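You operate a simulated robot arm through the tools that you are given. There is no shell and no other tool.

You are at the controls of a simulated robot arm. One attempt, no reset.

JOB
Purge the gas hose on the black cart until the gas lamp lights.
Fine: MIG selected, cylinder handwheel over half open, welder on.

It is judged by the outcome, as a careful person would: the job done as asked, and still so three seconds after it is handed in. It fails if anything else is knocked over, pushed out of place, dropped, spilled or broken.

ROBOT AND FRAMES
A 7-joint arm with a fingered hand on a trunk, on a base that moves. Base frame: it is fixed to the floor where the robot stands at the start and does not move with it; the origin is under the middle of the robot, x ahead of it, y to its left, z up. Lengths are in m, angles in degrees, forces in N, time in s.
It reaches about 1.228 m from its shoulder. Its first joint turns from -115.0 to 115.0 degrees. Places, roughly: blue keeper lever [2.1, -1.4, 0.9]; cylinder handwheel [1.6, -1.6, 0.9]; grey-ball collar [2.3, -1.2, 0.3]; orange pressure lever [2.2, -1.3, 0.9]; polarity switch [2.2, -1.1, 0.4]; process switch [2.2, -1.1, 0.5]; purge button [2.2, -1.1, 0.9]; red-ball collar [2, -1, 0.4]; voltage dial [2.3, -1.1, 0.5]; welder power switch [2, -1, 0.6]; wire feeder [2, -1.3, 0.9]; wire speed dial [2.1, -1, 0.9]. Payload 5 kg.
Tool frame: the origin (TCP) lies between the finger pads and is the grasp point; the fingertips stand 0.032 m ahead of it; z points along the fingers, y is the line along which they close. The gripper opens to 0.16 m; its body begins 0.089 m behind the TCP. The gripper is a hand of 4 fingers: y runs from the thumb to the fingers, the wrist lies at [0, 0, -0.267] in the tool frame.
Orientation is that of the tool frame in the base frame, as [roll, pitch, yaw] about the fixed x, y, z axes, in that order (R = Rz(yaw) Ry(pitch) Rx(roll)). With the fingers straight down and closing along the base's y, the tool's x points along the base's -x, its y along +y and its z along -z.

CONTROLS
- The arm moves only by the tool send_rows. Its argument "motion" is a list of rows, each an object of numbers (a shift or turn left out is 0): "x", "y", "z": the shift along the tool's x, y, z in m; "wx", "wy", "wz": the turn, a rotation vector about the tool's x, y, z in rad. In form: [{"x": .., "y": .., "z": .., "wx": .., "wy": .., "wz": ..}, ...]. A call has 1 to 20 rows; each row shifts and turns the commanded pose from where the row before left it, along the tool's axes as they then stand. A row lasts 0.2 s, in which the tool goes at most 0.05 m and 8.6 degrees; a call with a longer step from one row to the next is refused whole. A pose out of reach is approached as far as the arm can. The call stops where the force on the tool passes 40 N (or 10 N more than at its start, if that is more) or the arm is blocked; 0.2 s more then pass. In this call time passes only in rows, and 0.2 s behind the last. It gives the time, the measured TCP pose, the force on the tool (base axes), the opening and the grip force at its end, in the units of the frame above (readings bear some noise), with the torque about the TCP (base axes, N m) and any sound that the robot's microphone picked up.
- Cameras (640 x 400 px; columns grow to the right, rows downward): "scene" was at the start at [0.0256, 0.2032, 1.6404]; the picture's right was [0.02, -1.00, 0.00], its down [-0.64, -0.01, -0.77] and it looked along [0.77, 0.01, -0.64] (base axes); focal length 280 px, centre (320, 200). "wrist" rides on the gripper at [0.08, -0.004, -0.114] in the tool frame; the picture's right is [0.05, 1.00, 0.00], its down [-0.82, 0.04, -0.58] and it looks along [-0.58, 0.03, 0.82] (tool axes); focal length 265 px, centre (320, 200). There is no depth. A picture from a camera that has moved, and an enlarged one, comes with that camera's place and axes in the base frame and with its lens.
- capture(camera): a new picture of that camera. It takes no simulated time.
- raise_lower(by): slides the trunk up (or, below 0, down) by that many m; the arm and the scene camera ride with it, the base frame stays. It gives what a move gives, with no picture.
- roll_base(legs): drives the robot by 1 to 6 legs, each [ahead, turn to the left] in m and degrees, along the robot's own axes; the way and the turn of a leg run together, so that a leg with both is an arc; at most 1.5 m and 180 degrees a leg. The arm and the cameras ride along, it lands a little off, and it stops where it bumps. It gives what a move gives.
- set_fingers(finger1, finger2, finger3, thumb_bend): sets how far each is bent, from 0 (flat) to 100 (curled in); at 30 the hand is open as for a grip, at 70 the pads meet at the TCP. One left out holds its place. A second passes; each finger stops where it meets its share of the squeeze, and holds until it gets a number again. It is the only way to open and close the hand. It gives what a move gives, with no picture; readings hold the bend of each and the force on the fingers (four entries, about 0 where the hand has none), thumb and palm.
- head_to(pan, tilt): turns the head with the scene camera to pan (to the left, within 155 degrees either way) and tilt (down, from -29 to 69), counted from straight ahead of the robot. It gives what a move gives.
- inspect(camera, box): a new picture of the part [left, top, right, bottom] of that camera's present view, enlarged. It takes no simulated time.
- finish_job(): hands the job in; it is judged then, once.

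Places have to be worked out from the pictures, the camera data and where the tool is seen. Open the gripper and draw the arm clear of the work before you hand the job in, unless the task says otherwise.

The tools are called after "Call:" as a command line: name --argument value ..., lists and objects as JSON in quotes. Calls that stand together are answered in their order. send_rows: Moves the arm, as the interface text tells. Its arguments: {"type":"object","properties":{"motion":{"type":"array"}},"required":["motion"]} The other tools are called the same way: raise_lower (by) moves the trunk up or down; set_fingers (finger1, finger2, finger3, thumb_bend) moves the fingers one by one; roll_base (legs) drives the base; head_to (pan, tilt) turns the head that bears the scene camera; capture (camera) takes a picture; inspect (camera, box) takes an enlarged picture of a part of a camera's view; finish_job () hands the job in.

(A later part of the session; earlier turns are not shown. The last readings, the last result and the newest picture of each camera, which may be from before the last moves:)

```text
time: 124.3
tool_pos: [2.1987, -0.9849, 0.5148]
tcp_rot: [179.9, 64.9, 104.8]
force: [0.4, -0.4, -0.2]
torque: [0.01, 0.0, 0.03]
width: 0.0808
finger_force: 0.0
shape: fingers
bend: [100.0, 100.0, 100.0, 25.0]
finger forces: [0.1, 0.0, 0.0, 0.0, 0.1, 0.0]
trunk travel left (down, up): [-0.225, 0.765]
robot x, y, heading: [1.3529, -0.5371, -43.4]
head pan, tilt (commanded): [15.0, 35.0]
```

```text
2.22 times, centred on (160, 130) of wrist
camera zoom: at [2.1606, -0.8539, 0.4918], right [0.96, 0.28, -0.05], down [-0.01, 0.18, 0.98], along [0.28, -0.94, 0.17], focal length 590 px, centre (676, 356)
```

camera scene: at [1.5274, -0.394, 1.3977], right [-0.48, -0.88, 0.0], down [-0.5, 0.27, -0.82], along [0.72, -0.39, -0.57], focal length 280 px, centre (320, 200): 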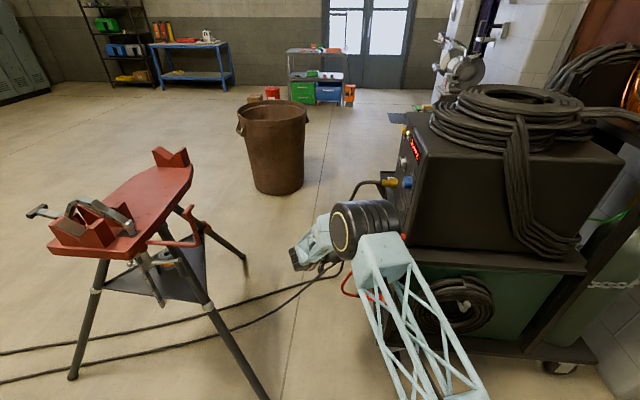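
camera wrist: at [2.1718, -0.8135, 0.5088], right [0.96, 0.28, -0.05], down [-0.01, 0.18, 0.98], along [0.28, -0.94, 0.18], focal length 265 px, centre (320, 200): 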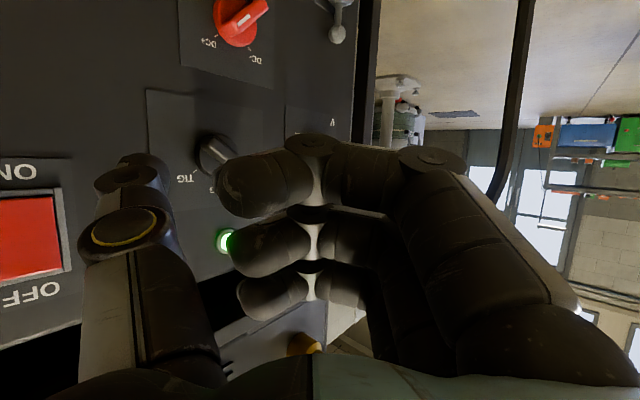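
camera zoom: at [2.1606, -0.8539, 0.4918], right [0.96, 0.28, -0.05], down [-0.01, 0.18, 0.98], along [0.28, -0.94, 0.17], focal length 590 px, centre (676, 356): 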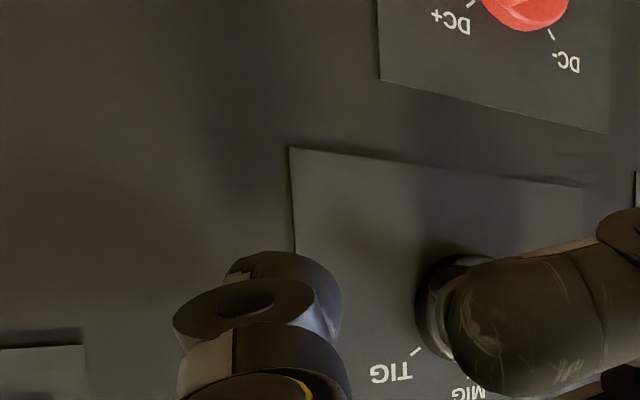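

Still no touch. I go on in 4 mm steps.

Call:
send_rows --motion '[{"x": -0.0012, "y": -0.0028, "z": 0.0026}, {"x": -0.0012, "y": -0.0028, "z": 0.0026}]'

Call:
inspect --camera "wrist" --box '[60, 40, 260, 220]'

```text
time: 124.9
tool_pos: [2.1964, -0.9912, 0.5156]
tcp_rot: [179.9, 64.9, 104.7]
force: [0.0, -0.4, -0.4]
torque: [-0.01, -0.01, 0.01]
width: 0.0811
finger_force: 0.1
shape: fingers
bend: [100.0, 100.0, 100.0, 25.0]
finger forces: [0.0, 0.0, 0.0, 0.0, 0.0, 0.0]
trunk travel left (down, up): [-0.225, 0.765]
robot x, y, heading: [1.3517, -0.5418, -43.4]
head pan, tilt (commanded): [15.0, 35.0]
```

```text
2.22 times, centred on (160, 130) of wrist
camera zoom: at [2.1574, -0.8611, 0.4918], right [0.96, 0.28, -0.05], down [-0.01, 0.18, 0.98], along [0.28, -0.94, 0.17], focal length 590 px, centre (676, 356)
```

zoom: 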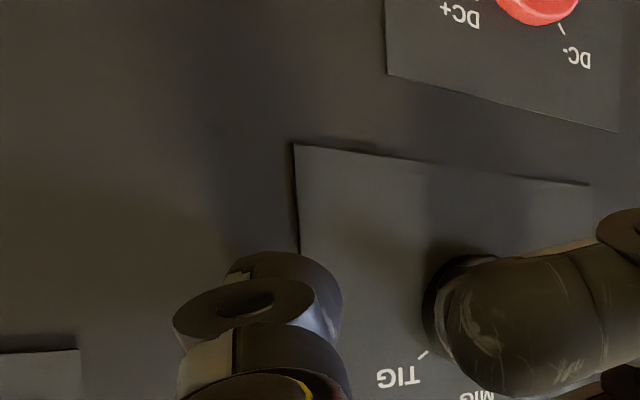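

Call:
send_rows --motion '[{"x": -0.0012, "y": -0.0028, "z": 0.0026}, {"x": -0.0012, "y": -0.0028, "z": 0.0026}]'

Call:
inspect --camera "wrist" --box '[60, 40, 260, 220]'

```text
time: 125.5
tool_pos: [2.1957, -0.9932, 0.5149]
tcp_rot: [179.6, 64.7, 104.7]
force: [9.1, 30.0, 3.9]
torque: [-0.09, 0.39, -2.49]
width: 0.081
finger_force: 14.7
shape: fingers
bend: [100.0, 100.0, 100.0, 25.0]
finger forces: [0.0, 0.0, 0.0, 0.0, 29.9, 0.0]
trunk travel left (down, up): [-0.225, 0.765]
robot x, y, heading: [1.3531, -0.536, -43.2]
head pan, tilt (commanded): [15.0, 35.0]
```

```text
2.22 times, centred on (160, 130) of wrist
camera zoom: at [2.156, -0.8625, 0.4921], right [0.96, 0.28, -0.04], down [-0.01, 0.18, 0.98], along [0.28, -0.94, 0.17], focal length 590 px, centre (676, 356)
```

zoom: 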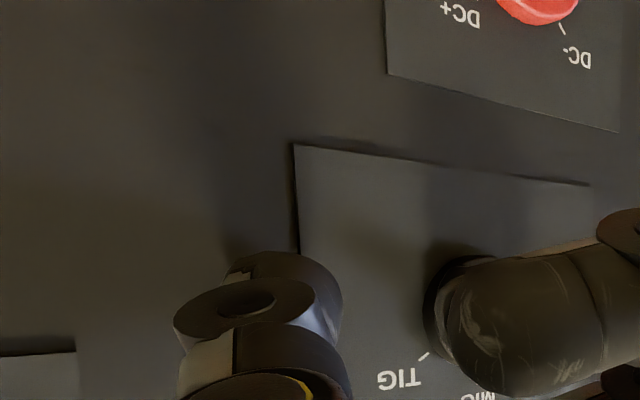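

The thumb tip touched the panel (30 N). I back off 1 cm at once, leaving ~4 mm clearance.

Call:
send_rows --motion '[{"x": 0.003, "y": 0.007, "z": -0.0065}]'

Call:
inspect --camera "wrist" --box '[60, 40, 260, 220]'

Call:
capture --camera "scene"

```text
time: 125.9
tool_pos: [2.195, -0.9932, 0.5145]
tcp_rot: [-179.9, 65.0, 104.6]
force: [2.8, 4.8, 0.7]
torque: [-0.06, 0.13, -0.34]
width: 0.0806
finger_force: 2.8
shape: fingers
bend: [100.0, 100.0, 100.0, 25.0]
finger forces: [0.0, 0.0, 0.1, 0.0, 4.7, 0.0]
trunk travel left (down, up): [-0.225, 0.765]
robot x, y, heading: [1.351, -0.5364, -43.8]
head pan, tilt (commanded): [15.0, 35.0]
```

```text
2.22 times, centred on (160, 130) of wrist
camera zoom: at [2.157, -0.8628, 0.4911], right [0.96, 0.27, -0.05], down [0.0, 0.18, 0.98], along [0.28, -0.94, 0.18], focal length 590 px, centre (676, 356)
```

zoom: 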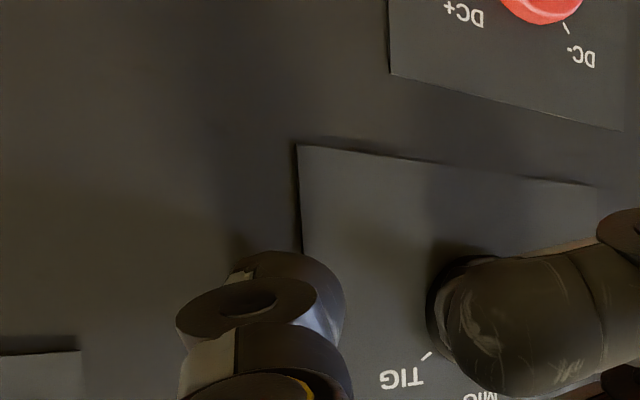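

```text
taken
camera scene: at [1.5282, -0.3944, 1.3976], right [-0.48, -0.88, 0.0], down [-0.5, 0.28, -0.82], along [0.72, -0.39, -0.57], focal length 280 px, centre (320, 200)
```

scene: 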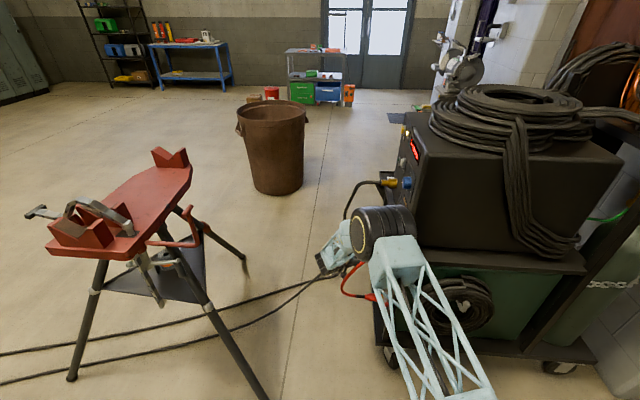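

Still a light touch (4.7 N). I back off another 6 mm, then slide toward the knob along +L.

Call:
send_rows --motion '[{"x": 0.0018, "y": 0.0042, "z": -0.0039}]'

Call:
send_rows --motion '[{"x": -0.003, "y": 0.0071, "z": 0.0063}]'

Call:
inspect --camera "wrist" --box '[60, 40, 260, 220]'

```text
time: 126.3
tool_pos: [2.201, -0.9848, 0.5142]
tcp_rot: [179.9, 64.9, 104.7]
force: [0.8, 0.3, 1.1]
torque: [0.01, 0.0, 0.01]
width: 0.0809
finger_force: 0.0
shape: fingers
bend: [100.0, 100.0, 100.0, 25.0]
finger forces: [0.1, 0.0, 0.0, 0.1, 0.0, 0.0]
trunk travel left (down, up): [-0.225, 0.765]
robot x, y, heading: [1.3515, -0.5373, -43.7]
head pan, tilt (commanded): [15.0, 35.0]
```

```text
time: 126.7
tool_pos: [2.2089, -0.9904, 0.5141]
tcp_rot: [179.9, 64.9, 104.6]
force: [0.0, 0.1, -0.3]
torque: [0.01, -0.02, 0.01]
width: 0.0808
finger_force: 0.1
shape: fingers
bend: [100.0, 100.0, 100.0, 25.0]
finger forces: [0.1, 0.0, 0.1, 0.0, 0.0, 0.0]
trunk travel left (down, up): [-0.225, 0.765]
robot x, y, heading: [1.3533, -0.5407, -43.5]
head pan, tilt (commanded): [15.0, 35.0]
```

```text
2.22 times, centred on (160, 130) of wrist
camera zoom: at [2.1708, -0.859, 0.492], right [0.96, 0.28, -0.05], down [-0.01, 0.18, 0.98], along [0.28, -0.94, 0.18], focal length 590 px, centre (676, 356)
```

zoom: 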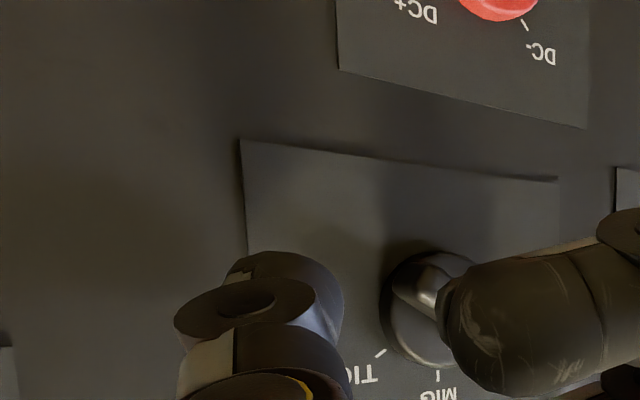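

The tip is about 1 cm off the panel, deep enough to catch the bar. I slide on in small steps.

Call:
send_rows --motion '[{"x": -0.0015, "y": 0.0036, "z": 0.0032}, {"x": -0.0015, "y": 0.0036, "z": 0.0032}]'

Call:
inspect --camera "wrist" --box '[60, 40, 260, 220]'

```text
time: 127.3
tool_pos: [2.2178, -0.9948, 0.515]
tcp_rot: [179.9, 64.9, 104.7]
force: [1.1, -1.0, 0.0]
torque: [0.0, -0.02, 0.01]
width: 0.081
finger_force: 0.0
shape: fingers
bend: [100.0, 100.0, 100.0, 25.0]
finger forces: [0.1, 0.0, 0.0, 0.0, 0.0, 0.1]
trunk travel left (down, up): [-0.225, 0.765]
robot x, y, heading: [1.3573, -0.5417, -43.4]
head pan, tilt (commanded): [15.0, 35.0]
```

```text
2.22 times, centred on (160, 130) of wrist
camera zoom: at [2.1793, -0.8637, 0.4913], right [0.96, 0.28, -0.05], down [0.0, 0.18, 0.98], along [0.28, -0.94, 0.18], focal length 590 px, centre (676, 356)
```

zoom: 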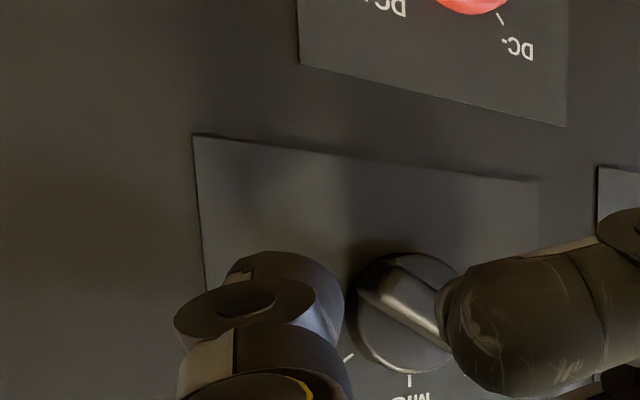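

Call:
send_rows --motion '[{"x": -0.0015, "y": 0.0036, "z": 0.0032}, {"x": -0.0015, "y": 0.0036, "z": 0.0032}]'

Call:
inspect --camera "wrist" --box '[60, 40, 260, 220]'

```text
time: 127.9
tool_pos: [2.2284, -1.0008, 0.5147]
tcp_rot: [179.9, 64.9, 104.6]
force: [-0.3, 0.9, -0.5]
torque: [0.02, -0.01, -0.09]
width: 0.0813
finger_force: 0.7
shape: fingers
bend: [100.0, 100.0, 100.0, 25.0]
finger forces: [0.0, 0.0, 0.0, 0.0, 1.0, 0.1]
trunk travel left (down, up): [-0.225, 0.765]
robot x, y, heading: [1.3524, -0.5359, -43.4]
head pan, tilt (commanded): [15.0, 35.0]
```

```text
2.22 times, centred on (160, 130) of wrist
camera zoom: at [2.1884, -0.8689, 0.4912], right [0.96, 0.28, -0.05], down [-0.01, 0.18, 0.98], along [0.28, -0.94, 0.18], focal length 590 px, centre (676, 356)
```

zoom: 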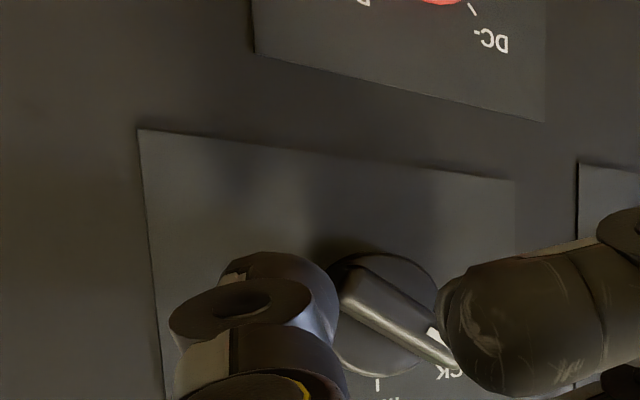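

Contact begins (1 N on the thumb). I continue pushing the bar's end.

Call:
send_rows --motion '[{"x": -0.0015, "y": 0.0036, "z": 0.0032}, {"x": -0.0015, "y": 0.0036, "z": 0.0032}]'

Call:
inspect --camera "wrist" --box '[60, 40, 260, 220]'

```text
time: 128.5
tool_pos: [2.2356, -1.0024, 0.5139]
tcp_rot: [-179.9, 64.8, 104.8]
force: [-5.6, 9.7, -1.9]
torque: [0.19, -0.21, -1.14]
width: 0.0846
finger_force: 4.7
shape: fingers
bend: [100.0, 100.0, 100.0, 23.0]
finger forces: [0.1, 0.0, 0.0, 0.0, 9.2, 0.0]
trunk travel left (down, up): [-0.225, 0.765]
robot x, y, heading: [1.3497, -0.5415, -43.7]
head pan, tilt (commanded): [15.0, 35.0]
```

```text
2.22 times, centred on (160, 130) of wrist
camera zoom: at [2.1965, -0.8721, 0.49], right [0.96, 0.28, -0.05], down [0.0, 0.18, 0.98], along [0.28, -0.94, 0.17], focal length 590 px, centre (676, 356)
```

zoom: 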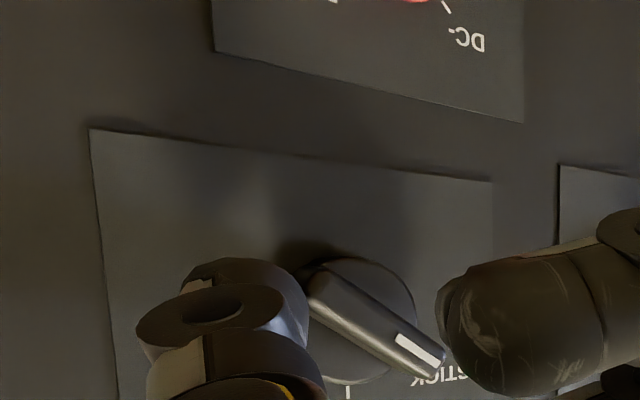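

The bar resists at 9 N and the thumb yields a little. I push on along the bar-end's own path (+L and downward).

Call:
send_rows --motion '[{"x": 0.003, "y": 0.0036, "z": 0.0053}, {"x": 0.003, "y": 0.0036, "z": 0.0053}]'

Call:
inspect --camera "wrist" --box '[60, 40, 260, 220]'

```text
time: 129.1
tool_pos: [2.245, -1.0106, 0.5055]
tcp_rot: [179.8, 64.9, 104.5]
force: [-1.7, 0.4, 0.6]
torque: [0.01, 0.04, -0.17]
width: 0.0825
finger_force: 0.8
shape: fingers
bend: [100.0, 100.0, 100.0, 24.0]
finger forces: [0.0, 0.0, 0.0, 0.0, 1.4, 0.0]
trunk travel left (down, up): [-0.225, 0.765]
robot x, y, heading: [1.3527, -0.5377, -43.6]
head pan, tilt (commanded): [15.0, 35.0]
```

```text
2.22 times, centred on (160, 130) of wrist
camera zoom: at [2.2059, -0.8801, 0.4813], right [0.96, 0.28, -0.05], down [-0.01, 0.18, 0.98], along [0.28, -0.94, 0.18], focal length 590 px, centre (676, 356)
```

zoom: 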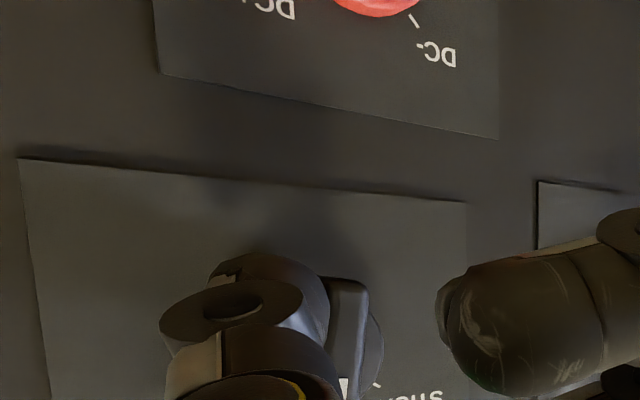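

The bar swung round — it now stands upright with its mark toward MIG and the force has dropped. I back the thumb away and look.

Call:
send_rows --motion '[{"x": 0.006, "y": -0.0143, "z": -0.0127}, {"x": 0.0091, "y": 0.021, "z": -0.0194}, {"x": 0.0091, "y": 0.021, "z": -0.0194}, {"x": 0.003, "y": 0.021, "z": -0.0194}]'

Call:
capture --camera "wrist"

Call:
inspect --camera "wrist" --box '[120, 60, 280, 200]'

```text
time: 130.1
tool_pos: [2.2729, -0.9232, 0.5118]
tcp_rot: [179.9, 64.8, 104.7]
force: [0.0, 0.0, -0.1]
torque: [0.01, 0.0, 0.01]
width: 0.0816
finger_force: 0.0
shape: fingers
bend: [100.0, 100.0, 100.0, 25.0]
finger forces: [0.0, 0.0, 0.0, 0.1, 0.1, 0.0]
trunk travel left (down, up): [-0.225, 0.765]
robot x, y, heading: [1.3531, -0.5381, -43.5]
head pan, tilt (commanded): [15.0, 35.0]
```

```text
taken
camera wrist: at [2.2341, -0.7928, 0.4882], right [0.96, 0.28, -0.05], down [0.0, 0.18, 0.98], along [0.28, -0.94, 0.17], focal length 265 px, centre (320, 200)
```

wrist: 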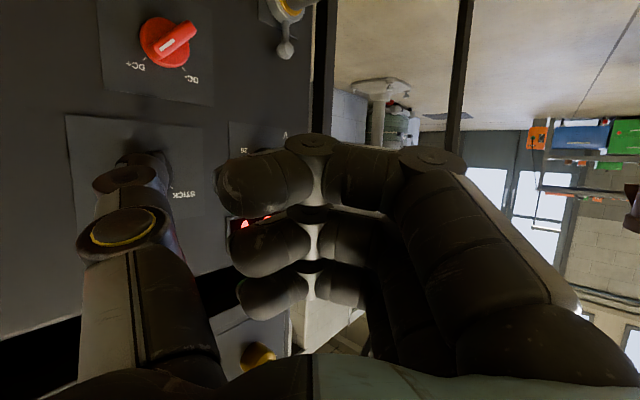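

```text
2.86 times, centred on (200, 130) of wrist
camera zoom: at [2.2341, -0.7928, 0.4882], right [0.96, 0.28, -0.05], down [0.0, 0.18, 0.98], along [0.28, -0.94, 0.17], focal length 758 px, centre (663, 400)
```

zoom: 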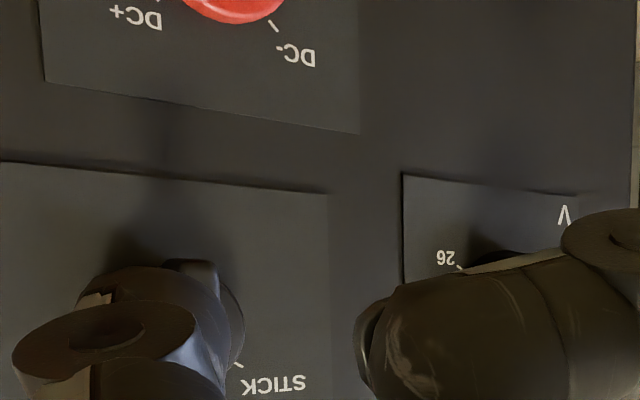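

The thumb hides the knob, and the knuckles are near the torch cable. I shift the hand back 5 cm in -L and look at the knob.

Call:
send_rows --motion '[{"x": 0.0075, "y": -0.0179, "z": -0.0159}, {"x": -0.0145, "y": -0.0179, "z": -0.0239}]'

Call:
capture --camera "wrist"

Call:
inspect --camera "wrist" --box '[120, 60, 280, 200]'

```text
time: 130.7
tool_pos: [2.2298, -0.8998, 0.5338]
tcp_rot: [-180.0, 64.8, 104.7]
force: [-0.4, -0.5, 0.0]
torque: [-0.08, -0.03, 0.02]
width: 0.0813
finger_force: 0.2
shape: fingers
bend: [100.0, 100.0, 100.0, 25.0]
finger forces: [0.0, 0.0, 0.0, 0.0, 0.0, 0.0]
trunk travel left (down, up): [-0.225, 0.765]
robot x, y, heading: [1.3584, -0.5385, -43.7]
head pan, tilt (commanded): [15.0, 35.0]
```

```text
taken
camera wrist: at [2.1907, -0.7682, 0.5096], right [0.96, 0.28, -0.05], down [0.0, 0.18, 0.98], along [0.28, -0.94, 0.17], focal length 265 px, centre (320, 200)
```

wrist: 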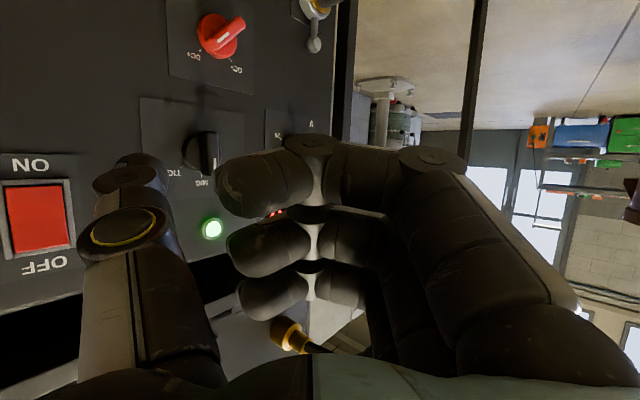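

```text
2.86 times, centred on (200, 130) of wrist
camera zoom: at [2.1907, -0.7682, 0.5096], right [0.96, 0.28, -0.05], down [0.0, 0.18, 0.98], along [0.28, -0.94, 0.17], focal length 758 px, centre (663, 400)
```

zoom: 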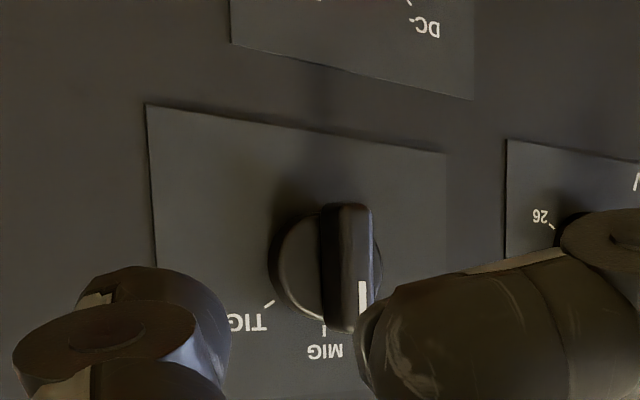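

The knob now points to MIG. Next is the purge button: I draw back between hose and torch cable, then raise the trunk so the hand comes up to button height.

Call:
send_rows --motion '[{"x": 0.018, "y": -0.0145, "z": -0.0383}, {"x": 0.018, "y": -0.0145, "z": -0.0383}]'

Call:
capture --camera "scene"

Call:
capture --camera "wrist"

```text
time: 131.3
tool_pos: [2.1791, -0.8265, 0.5347]
tcp_rot: [179.9, 64.8, 104.6]
force: [0.2, 0.1, -0.4]
torque: [-0.02, -0.01, 0.0]
width: 0.0813
finger_force: 0.1
shape: fingers
bend: [100.0, 100.0, 100.0, 25.0]
finger forces: [0.1, 0.0, 0.0, 0.1, 0.0, 0.0]
trunk travel left (down, up): [-0.225, 0.765]
robot x, y, heading: [1.3548, -0.5373, -43.5]
head pan, tilt (commanded): [15.0, 35.0]
```

```text
taken
camera scene: at [1.5282, -0.3944, 1.3976], right [-0.48, -0.88, 0.0], down [-0.5, 0.27, -0.82], along [0.72, -0.39, -0.57], focal length 280 px, centre (320, 200)
```

scene: 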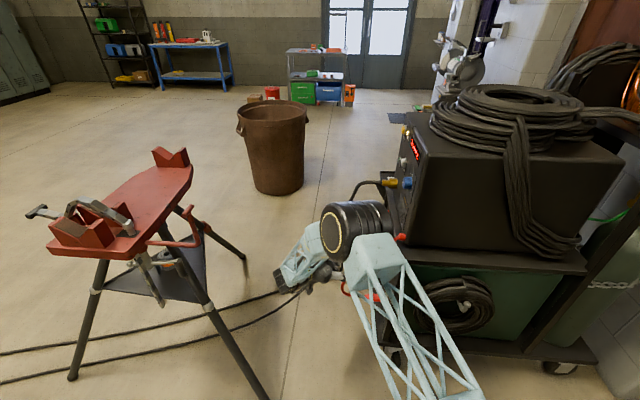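

```text
taken
camera wrist: at [2.1408, -0.6953, 0.5108], right [0.96, 0.28, -0.05], down [0.0, 0.18, 0.98], along [0.28, -0.94, 0.17], focal length 265 px, centre (320, 200)
```

wrist: 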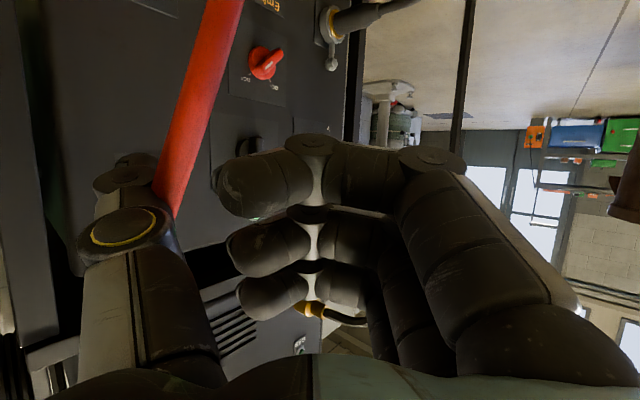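

Call:
raise_lower --by 0.35

Call:
capture --camera "scene"

Call:
capture --camera "wrist"

```text
time: 134.7
tool_pos: [2.18, -0.8262, 0.8838]
tcp_rot: [179.9, 64.9, 104.7]
force: [0.7, 0.6, 0.6]
torque: [0.03, 0.0, -0.02]
width: 0.0812
finger_force: 0.1
shape: fingers
bend: [100.0, 100.0, 100.0, 25.0]
finger forces: [0.0, 0.0, 0.1, 0.0, 0.1, 0.0]
trunk travel left (down, up): [-0.575, 0.415]
robot x, y, heading: [1.3504, -0.5383, -43.4]
head pan, tilt (commanded): [15.0, 35.0]
```

```text
taken
camera scene: at [1.528, -0.3939, 1.7476], right [-0.48, -0.88, 0.0], down [-0.5, 0.27, -0.82], along [0.72, -0.39, -0.57], focal length 280 px, centre (320, 200)
```

scene: 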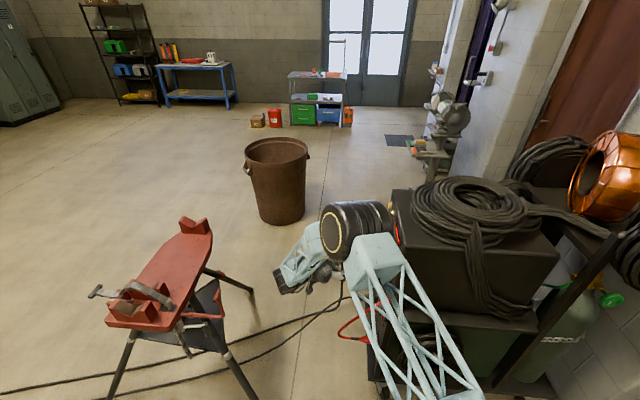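

```text
taken
camera wrist: at [2.1413, -0.695, 0.861], right [0.96, 0.28, -0.05], down [-0.01, 0.18, 0.98], along [0.28, -0.94, 0.17], focal length 265 px, centre (320, 200)
```

wrist: 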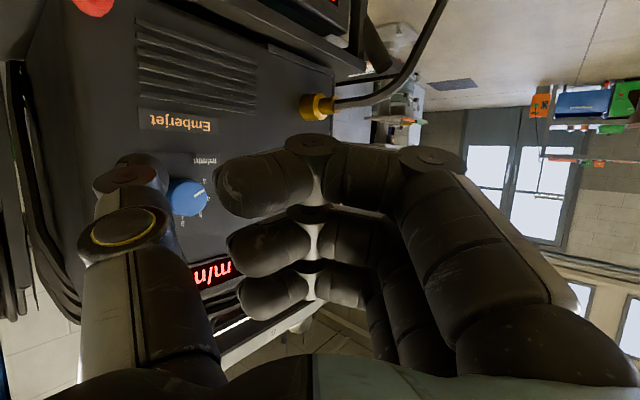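

The feeder panel is ahead. I raise the hand 6 cm (above the torch cable) and move 9.6 cm in +L so the purge button shows between thumb and fingers.

Call:
send_rows --motion '[{"x": -0.0271, "z": -0.0128}, {"x": -0.0271, "z": -0.0128}, {"x": -0.0143, "y": 0.0342, "z": 0.0304}, {"x": -0.0143, "y": 0.0342, "z": 0.0304}]'

Call:
capture --camera "wrist"

Call:
capture --camera "scene"

```text
time: 135.7
tool_pos: [2.2622, -0.8713, 0.9448]
tcp_rot: [-180.0, 64.9, 104.8]
force: [0.6, 0.1, 0.1]
torque: [0.02, 0.01, 0.0]
width: 0.0812
finger_force: 0.0
shape: fingers
bend: [100.0, 100.0, 100.0, 25.0]
finger forces: [0.0, 0.0, 0.1, 0.1, 0.1, 0.1]
trunk travel left (down, up): [-0.575, 0.415]
robot x, y, heading: [1.3514, -0.5376, -43.5]
head pan, tilt (commanded): [15.0, 35.0]
```

```text
taken
camera wrist: at [2.2225, -0.7402, 0.9208], right [0.96, 0.28, -0.05], down [0.0, 0.18, 0.98], along [0.28, -0.94, 0.17], focal length 265 px, centre (320, 200)
```

wrist: 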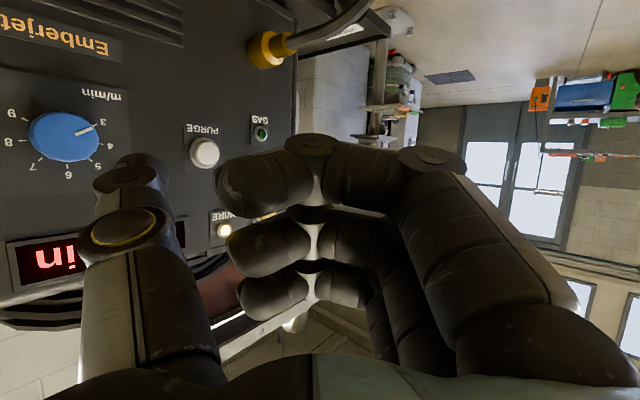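

```text
taken
camera scene: at [1.5286, -0.3942, 1.7475], right [-0.48, -0.88, 0.0], down [-0.5, 0.27, -0.82], along [0.72, -0.39, -0.57], focal length 280 px, centre (320, 200)
```

scene: 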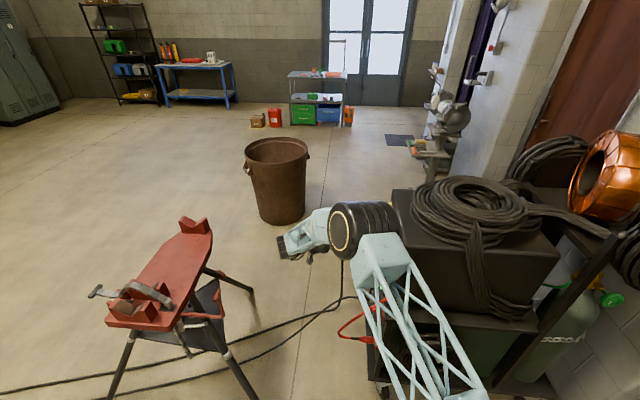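

PURGE (white) is in plain view at about L 0.156, z 0.925; the GAS lamp beside it is still dark. I line the thumb up in L and z first.

Call:
send_rows --motion '[{"x": -0.0096, "y": 0.0305, "z": 0.0287}, {"x": -0.0096, "y": 0.0305, "z": 0.0287}]'

Call:
capture --camera "wrist"

```text
time: 136.3
tool_pos: [2.3384, -0.9144, 0.9355]
tcp_rot: [-180.0, 64.8, 104.9]
force: [0.8, -0.7, 0.2]
torque: [0.02, -0.03, -0.02]
width: 0.0814
finger_force: 0.0
shape: fingers
bend: [100.0, 100.0, 100.0, 25.0]
finger forces: [0.1, 0.0, 0.1, 0.0, 0.0, 0.0]
trunk travel left (down, up): [-0.575, 0.415]
robot x, y, heading: [1.3533, -0.5408, -43.5]
head pan, tilt (commanded): [15.0, 35.0]
```

```text
taken
camera wrist: at [2.2994, -0.7829, 0.9124], right [0.96, 0.28, -0.05], down [0.0, 0.18, 0.98], along [0.28, -0.94, 0.17], focal length 265 px, centre (320, 200)
```

wrist: 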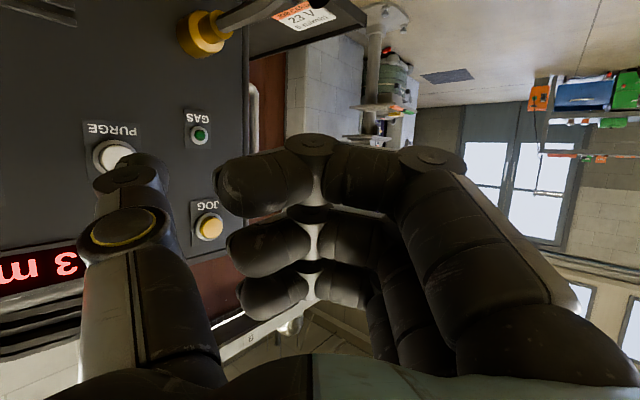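

Thumb and button are lined up. I advance 0.1 m toward the panel and check the alignment before pressing.

Call:
send_rows --motion '[{"x": -0.0101, "y": -0.0234, "z": 0.0215}, {"x": -0.0101, "y": -0.0234, "z": 0.0215}, {"x": -0.0081, "y": -0.0187, "z": 0.0172}]'

Call:
capture --camera "wrist"

Call:
inspect --camera "wrist" --box '[60, 80, 260, 240]'

Call:
capture --camera "scene"

```text
time: 137.1
tool_pos: [2.2903, -0.9951, 0.9376]
tcp_rot: [179.8, 64.8, 104.6]
force: [0.5, 1.2, -0.2]
torque: [0.04, 0.0, 0.01]
width: 0.0816
finger_force: 0.1
shape: fingers
bend: [100.0, 100.0, 100.0, 25.0]
finger forces: [0.0, 0.0, 0.1, 0.1, 0.0, 0.0]
trunk travel left (down, up): [-0.575, 0.415]
robot x, y, heading: [1.3538, -0.5378, -43.4]
head pan, tilt (commanded): [15.0, 35.0]
```

```text
taken
camera wrist: at [2.2517, -0.8641, 0.9137], right [0.96, 0.28, -0.04], down [-0.01, 0.18, 0.98], along [0.28, -0.94, 0.17], focal length 265 px, centre (320, 200)
```

wrist: 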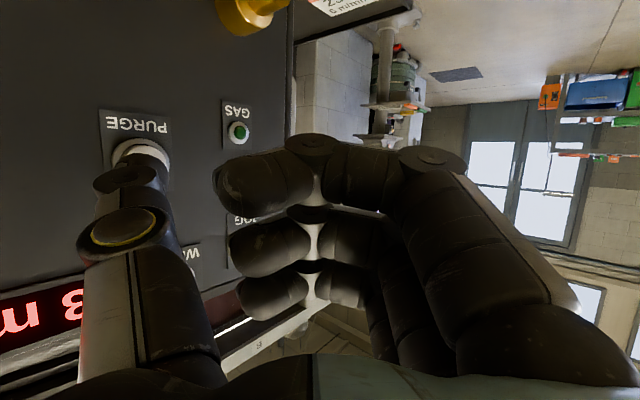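

```text
2.50 times, centred on (160, 160) of wrist
camera zoom: at [2.2517, -0.8641, 0.9137], right [0.96, 0.28, -0.04], down [-0.01, 0.18, 0.98], along [0.28, -0.94, 0.17], focal length 664 px, centre (720, 300)
```

zoom: 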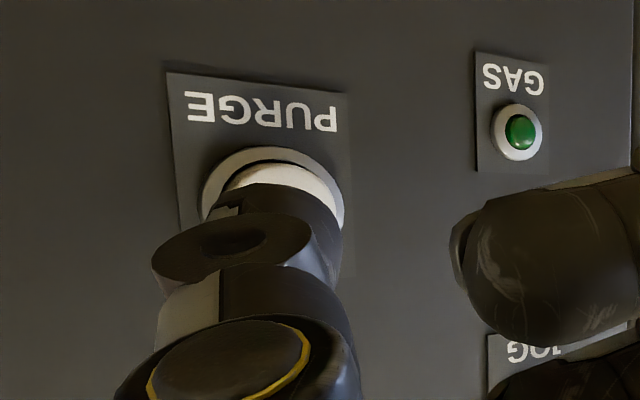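

```text
taken
camera scene: at [1.5275, -0.3942, 1.7477], right [-0.48, -0.88, 0.0], down [-0.5, 0.27, -0.82], along [0.72, -0.39, -0.57], focal length 280 px, centre (320, 200)
```

scene: 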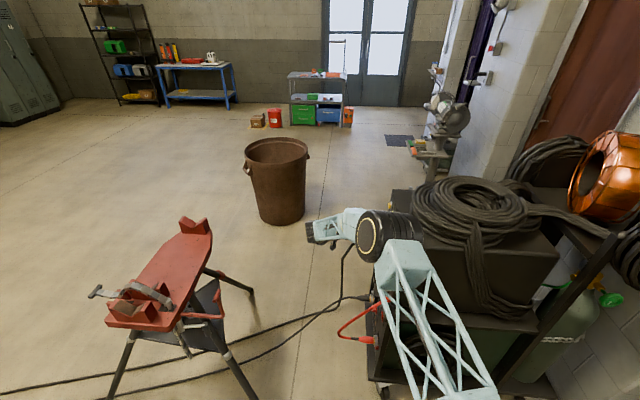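

The thumb tip sits right before the PURGE button. I press in small steps.

Call:
send_rows --motion '[{"x": -0.0049, "y": -0.0112, "z": 0.0103}, {"x": -0.0015, "y": -0.0035, "z": 0.0032}]'

Call:
inspect --camera "wrist" --box '[60, 80, 260, 240]'

```text
time: 137.7
tool_pos: [2.2804, -1.0147, 0.9371]
tcp_rot: [179.9, 64.9, 104.7]
force: [-0.7, -0.4, -0.6]
torque: [-0.01, 0.03, 0.03]
width: 0.0811
finger_force: 0.0
shape: fingers
bend: [100.0, 100.0, 100.0, 25.0]
finger forces: [0.1, 0.0, 0.1, 0.0, 0.0, 0.0]
trunk travel left (down, up): [-0.575, 0.415]
robot x, y, heading: [1.3522, -0.5373, -43.6]
head pan, tilt (commanded): [15.0, 35.0]
```

```text
2.50 times, centred on (160, 160) of wrist
camera zoom: at [2.242, -0.8837, 0.9138], right [0.96, 0.28, -0.05], down [-0.01, 0.18, 0.98], along [0.28, -0.94, 0.18], focal length 664 px, centre (720, 300)
```

zoom: 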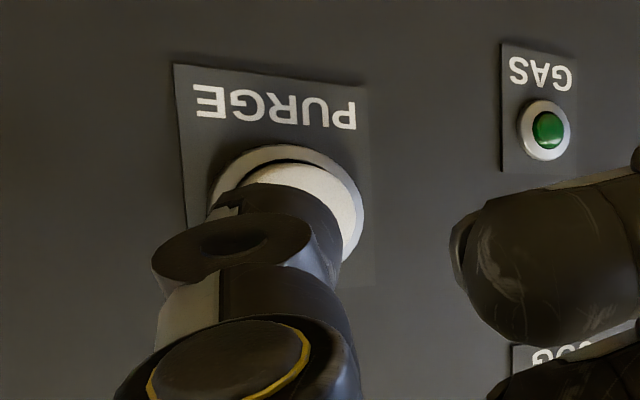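

Centred on the cap, no contact yet. I continue in 5 mm steps.

Call:
send_rows --motion '[{"x": -0.0015, "y": -0.0035, "z": 0.0032}, {"x": -0.0015, "y": -0.0035, "z": 0.0032}]'

Call:
inspect --camera "wrist" --box '[60, 80, 260, 240]'

```text
time: 138.3
tool_pos: [2.2764, -1.0234, 0.938]
tcp_rot: [179.8, 64.9, 104.7]
force: [0.5, -0.9, 0.4]
torque: [-0.02, 0.02, -0.02]
width: 0.0812
finger_force: 0.0
shape: fingers
bend: [100.0, 100.0, 100.0, 25.0]
finger forces: [0.0, 0.0, 0.0, 0.0, 0.0, 0.0]
trunk travel left (down, up): [-0.575, 0.415]
robot x, y, heading: [1.3556, -0.5389, -43.7]
head pan, tilt (commanded): [15.0, 35.0]
```

```text
2.50 times, centred on (160, 160) of wrist
camera zoom: at [2.2367, -0.8917, 0.9142], right [0.96, 0.28, -0.05], down [0.0, 0.18, 0.98], along [0.28, -0.94, 0.17], focal length 664 px, centre (720, 300)
```

zoom: 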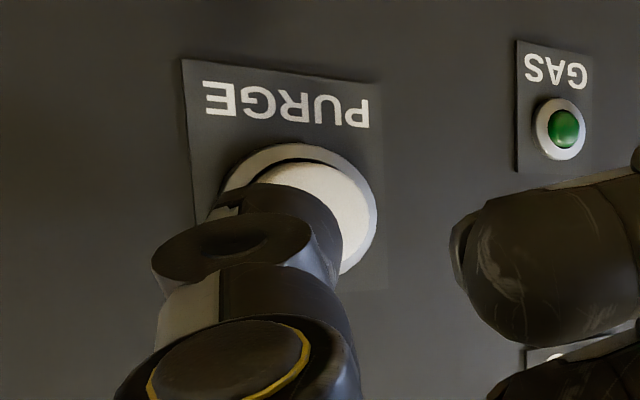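

The cap drifts slightly to +L of the tip; I shift 7 mm in +L and press on.

Call:
send_rows --motion '[{"x": -0.0021, "y": 0.005, "z": 0.0044}, {"x": -0.0012, "y": -0.0028, "z": 0.0026}]'

Call:
inspect --camera "wrist" --box '[60, 80, 260, 240]'

```text
time: 138.9
tool_pos: [2.2795, -1.0294, 0.9382]
tcp_rot: [179.9, 64.9, 104.7]
force: [0.3, 0.7, 0.2]
torque: [-0.02, 0.0, -0.02]
width: 0.0811
finger_force: 0.1
shape: fingers
bend: [100.0, 100.0, 100.0, 25.0]
finger forces: [0.0, 0.0, 0.0, 0.0, 0.0, 0.1]
trunk travel left (down, up): [-0.575, 0.415]
robot x, y, heading: [1.353, -0.534, -43.8]
head pan, tilt (commanded): [15.0, 35.0]
```

```text
2.50 times, centred on (160, 160) of wrist
camera zoom: at [2.2411, -0.8995, 0.9149], right [0.96, 0.28, -0.05], down [-0.01, 0.18, 0.98], along [0.28, -0.94, 0.17], focal length 664 px, centre (720, 300)
```

zoom: 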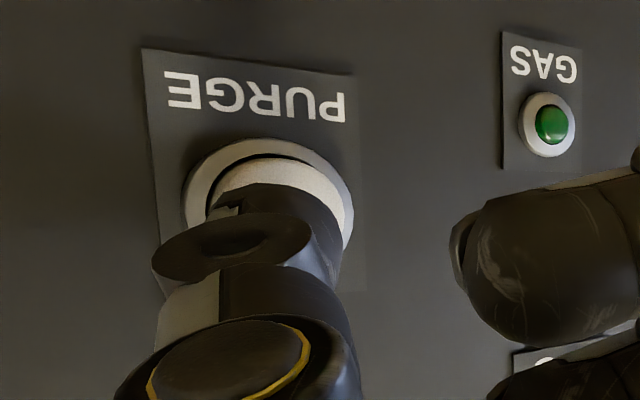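

Call:
send_rows --motion '[{"x": -0.0012, "y": -0.0028, "z": 0.0026}, {"x": -0.0012, "y": -0.0028, "z": 0.0026}]'

Call:
inspect --camera "wrist" --box '[60, 80, 260, 240]'

```text
time: 139.5
tool_pos: [2.2764, -1.035, 0.9387]
tcp_rot: [179.9, 64.7, 104.8]
force: [0.8, 4.8, 0.3]
torque: [0.0, 0.05, -0.48]
width: 0.0814
finger_force: 2.3
shape: fingers
bend: [100.0, 100.0, 100.0, 25.0]
finger forces: [0.0, 0.0, 0.0, 0.1, 5.9, 0.0]
trunk travel left (down, up): [-0.575, 0.415]
robot x, y, heading: [1.3565, -0.5394, -43.9]
head pan, tilt (commanded): [15.0, 35.0]
heard: click
```

```text
2.50 times, centred on (160, 160) of wrist
camera zoom: at [2.238, -0.9045, 0.9147], right [0.96, 0.28, -0.05], down [-0.01, 0.18, 0.98], along [0.28, -0.94, 0.17], focal length 664 px, centre (720, 300)
```

zoom: 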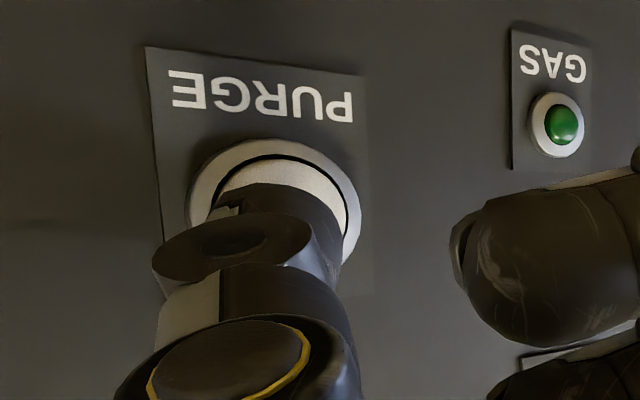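

Click: the button is pressed with about 6 N. I press 2 mm more for margin and hold, listening, then look at the GAS lamp.

Call:
send_rows --motion '[{"x": -0.0006, "y": -0.0014, "z": 0.0013}, {}, {}, {}, {}, {}, {}, {}]'

Call:
inspect --camera "wrist" --box '[60, 80, 260, 240]'

```text
time: 141.3
tool_pos: [2.2762, -1.0381, 0.9385]
tcp_rot: [179.9, 64.8, 104.8]
force: [5.3, 19.3, -1.4]
torque: [0.17, -0.2, -1.69]
width: 0.0814
finger_force: 9.4
shape: fingers
bend: [100.0, 100.0, 100.0, 25.0]
finger forces: [0.0, 0.0, 0.1, 0.0, 18.6, 0.0]
trunk travel left (down, up): [-0.575, 0.415]
robot x, y, heading: [1.3496, -0.5412, -43.7]
head pan, tilt (commanded): [15.0, 35.0]
```

```text
2.50 times, centred on (160, 160) of wrist
camera zoom: at [2.2373, -0.9068, 0.9145], right [0.96, 0.28, -0.05], down [0.0, 0.18, 0.98], along [0.28, -0.94, 0.18], focal length 664 px, centre (720, 300)
```

zoom: 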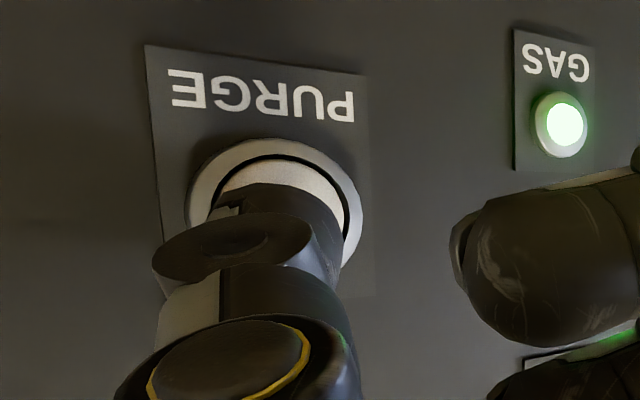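

The GAS lamp lights brightly. I release the button and check that the lamp stays on.

Call:
send_rows --motion '[{"x": 0.0061, "y": 0.014, "z": -0.0129}, {"x": 0.0091, "y": 0.021, "z": -0.0194}, {"x": 0.0121, "y": 0.028, "z": -0.0258}, {}, {}, {}]'

Call:
capture --camera "wrist"

Call:
inspect --camera "wrist" --box '[60, 80, 260, 240]'

```text
time: 142.7
tool_pos: [2.3198, -0.962, 0.9358]
tcp_rot: [180.0, 64.9, 104.7]
force: [-0.2, -0.6, -0.1]
torque: [-0.01, 0.01, 0.03]
width: 0.0809
finger_force: 0.1
shape: fingers
bend: [100.0, 100.0, 100.0, 25.0]
finger forces: [0.1, 0.0, 0.0, 0.1, 0.1, 0.1]
trunk travel left (down, up): [-0.575, 0.415]
robot x, y, heading: [1.3521, -0.5373, -43.6]
head pan, tilt (commanded): [15.0, 35.0]
```

```text
taken
camera wrist: at [2.2817, -0.831, 0.9135], right [0.96, 0.28, -0.05], down [0.0, 0.18, 0.98], along [0.28, -0.94, 0.18], focal length 265 px, centre (320, 200)
```

wrist: 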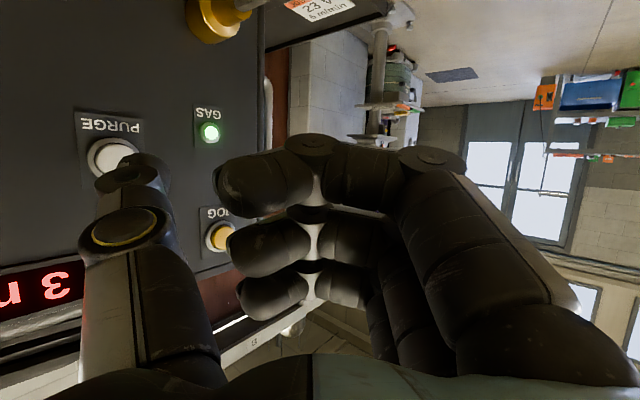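

```text
2.50 times, centred on (160, 160) of wrist
camera zoom: at [2.2817, -0.831, 0.9135], right [0.96, 0.28, -0.05], down [0.0, 0.18, 0.98], along [0.28, -0.94, 0.18], focal length 664 px, centre (720, 300)
```

zoom: 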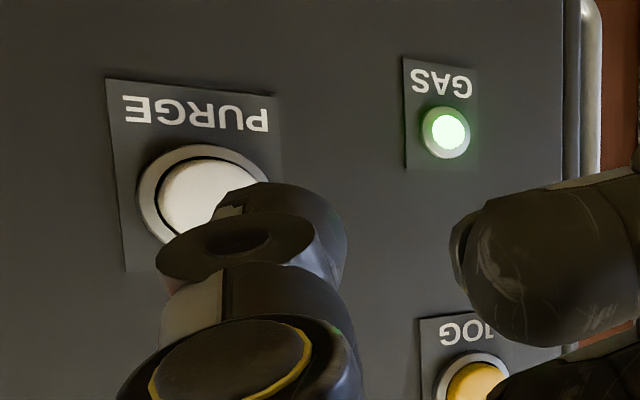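

The lamp stays lit after release. I draw the hand out and back to the left, above the cable and clear of the cart.

Call:
send_rows --motion '[{"x": 0.0121, "y": 0.028, "z": -0.0258}, {"x": 0.0121, "y": 0.028, "z": -0.0258}, {"x": 0.0143, "y": -0.0342, "z": -0.0304}, {"x": 0.0143, "y": -0.0342, "z": -0.0304}, {"x": 0.0143, "y": -0.0342, "z": -0.0304}, {"x": 0.0143, "y": -0.0342, "z": -0.0304}, {"x": 0.0143, "y": -0.0342, "z": -0.0304}, {"x": 0.0143, "y": -0.0342, "z": -0.0304}]'

Call:
capture --camera "scene"

Call:
capture --camera "wrist"

```text
time: 144.5
tool_pos: [2.1095, -0.7496, 0.9387]
tcp_rot: [179.7, 65.0, 104.5]
force: [-0.1, 0.0, -0.5]
torque: [-0.01, -0.01, 0.03]
width: 0.0808
finger_force: 0.1
shape: fingers
bend: [100.0, 100.0, 100.0, 25.0]
finger forces: [0.0, 0.0, 0.1, 0.0, 0.0, 0.1]
trunk travel left (down, up): [-0.575, 0.415]
robot x, y, heading: [1.3534, -0.5383, -43.8]
head pan, tilt (commanded): [15.0, 35.0]
```

```text
taken
camera scene: at [1.5276, -0.3936, 1.7477], right [-0.48, -0.88, 0.0], down [-0.5, 0.27, -0.82], along [0.72, -0.39, -0.57], focal length 280 px, centre (320, 200)
```

scene: 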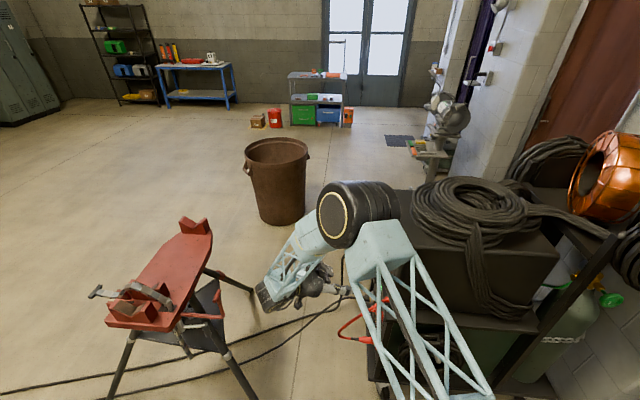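

```text
taken
camera wrist: at [2.0702, -0.6179, 0.9146], right [0.96, 0.28, -0.04], down [-0.01, 0.18, 0.98], along [0.28, -0.94, 0.18], focal length 265 px, centre (320, 200)
```

wrist: 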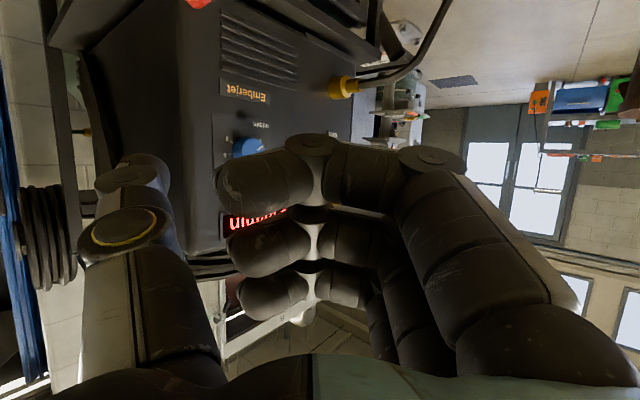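

Clear of the cart. I back the base away 0.45 m, open the hand, and then check the whole cart once more.

Call:
roll_base --legs '[[-0.45, 0]]'

Call:
set_fingers --finger1 30 --finger2 30 --finger3 30 --thumb_bend 30

Call:
capture --camera "scene"

Call:
capture --camera "wrist"

```text
time: 147.2
tool_pos: [1.7882, -0.4453, 0.9373]
tcp_rot: [179.7, 64.9, 104.5]
force: [0.6, 0.5, -0.4]
torque: [0.03, -0.01, 0.03]
width: 0.0808
finger_force: 0.0
shape: fingers
bend: [100.0, 100.0, 100.0, 25.0]
finger forces: [0.0, 0.0, 0.0, 0.0, 0.0, 0.1]
trunk travel left (down, up): [-0.575, 0.415]
robot x, y, heading: [1.0335, -0.2304, -43.7]
head pan, tilt (commanded): [15.0, 35.0]
```

```text
time: 148.2
tool_pos: [1.788, -0.4451, 0.9378]
tcp_rot: [180.0, 64.8, 104.6]
force: [0.0, -0.3, -0.2]
torque: [0.02, -0.02, 0.0]
width: 0.1708
finger_force: 0.0
shape: fingers
bend: [30.0, 30.0, 30.0, 30.0]
finger forces: [0.0, 0.1, 0.1, 0.0, 0.0, 0.0]
trunk travel left (down, up): [-0.575, 0.415]
robot x, y, heading: [1.0289, -0.2309, -43.7]
head pan, tilt (commanded): [15.0, 35.0]
```

```text
taken
camera scene: at [1.2076, -0.0882, 1.7476], right [-0.48, -0.88, 0.0], down [-0.5, 0.28, -0.82], along [0.72, -0.39, -0.57], focal length 280 px, centre (320, 200)
```

scene: 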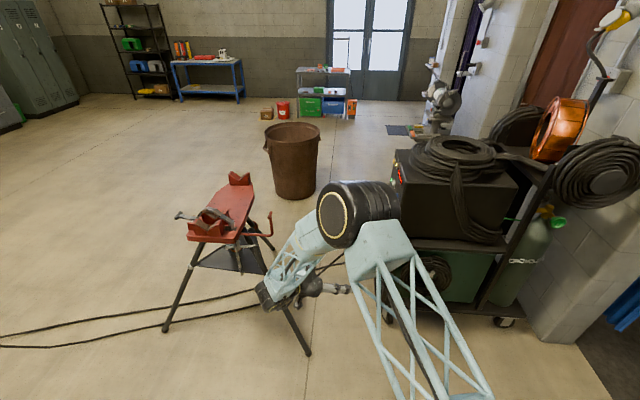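

```text
taken
camera wrist: at [1.7497, -0.314, 0.914], right [0.96, 0.27, -0.05], down [0.0, 0.18, 0.98], along [0.28, -0.94, 0.17], focal length 265 px, centre (320, 200)
```

wrist: 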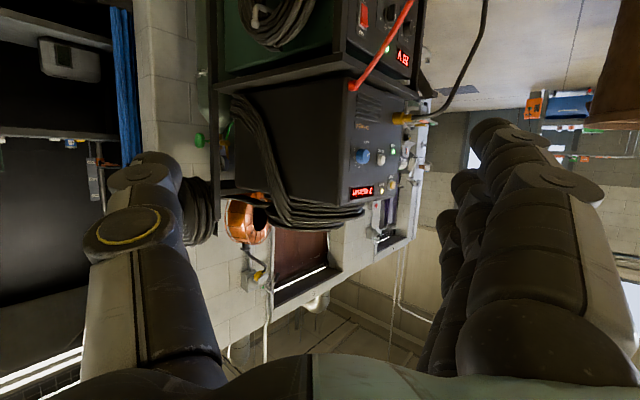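

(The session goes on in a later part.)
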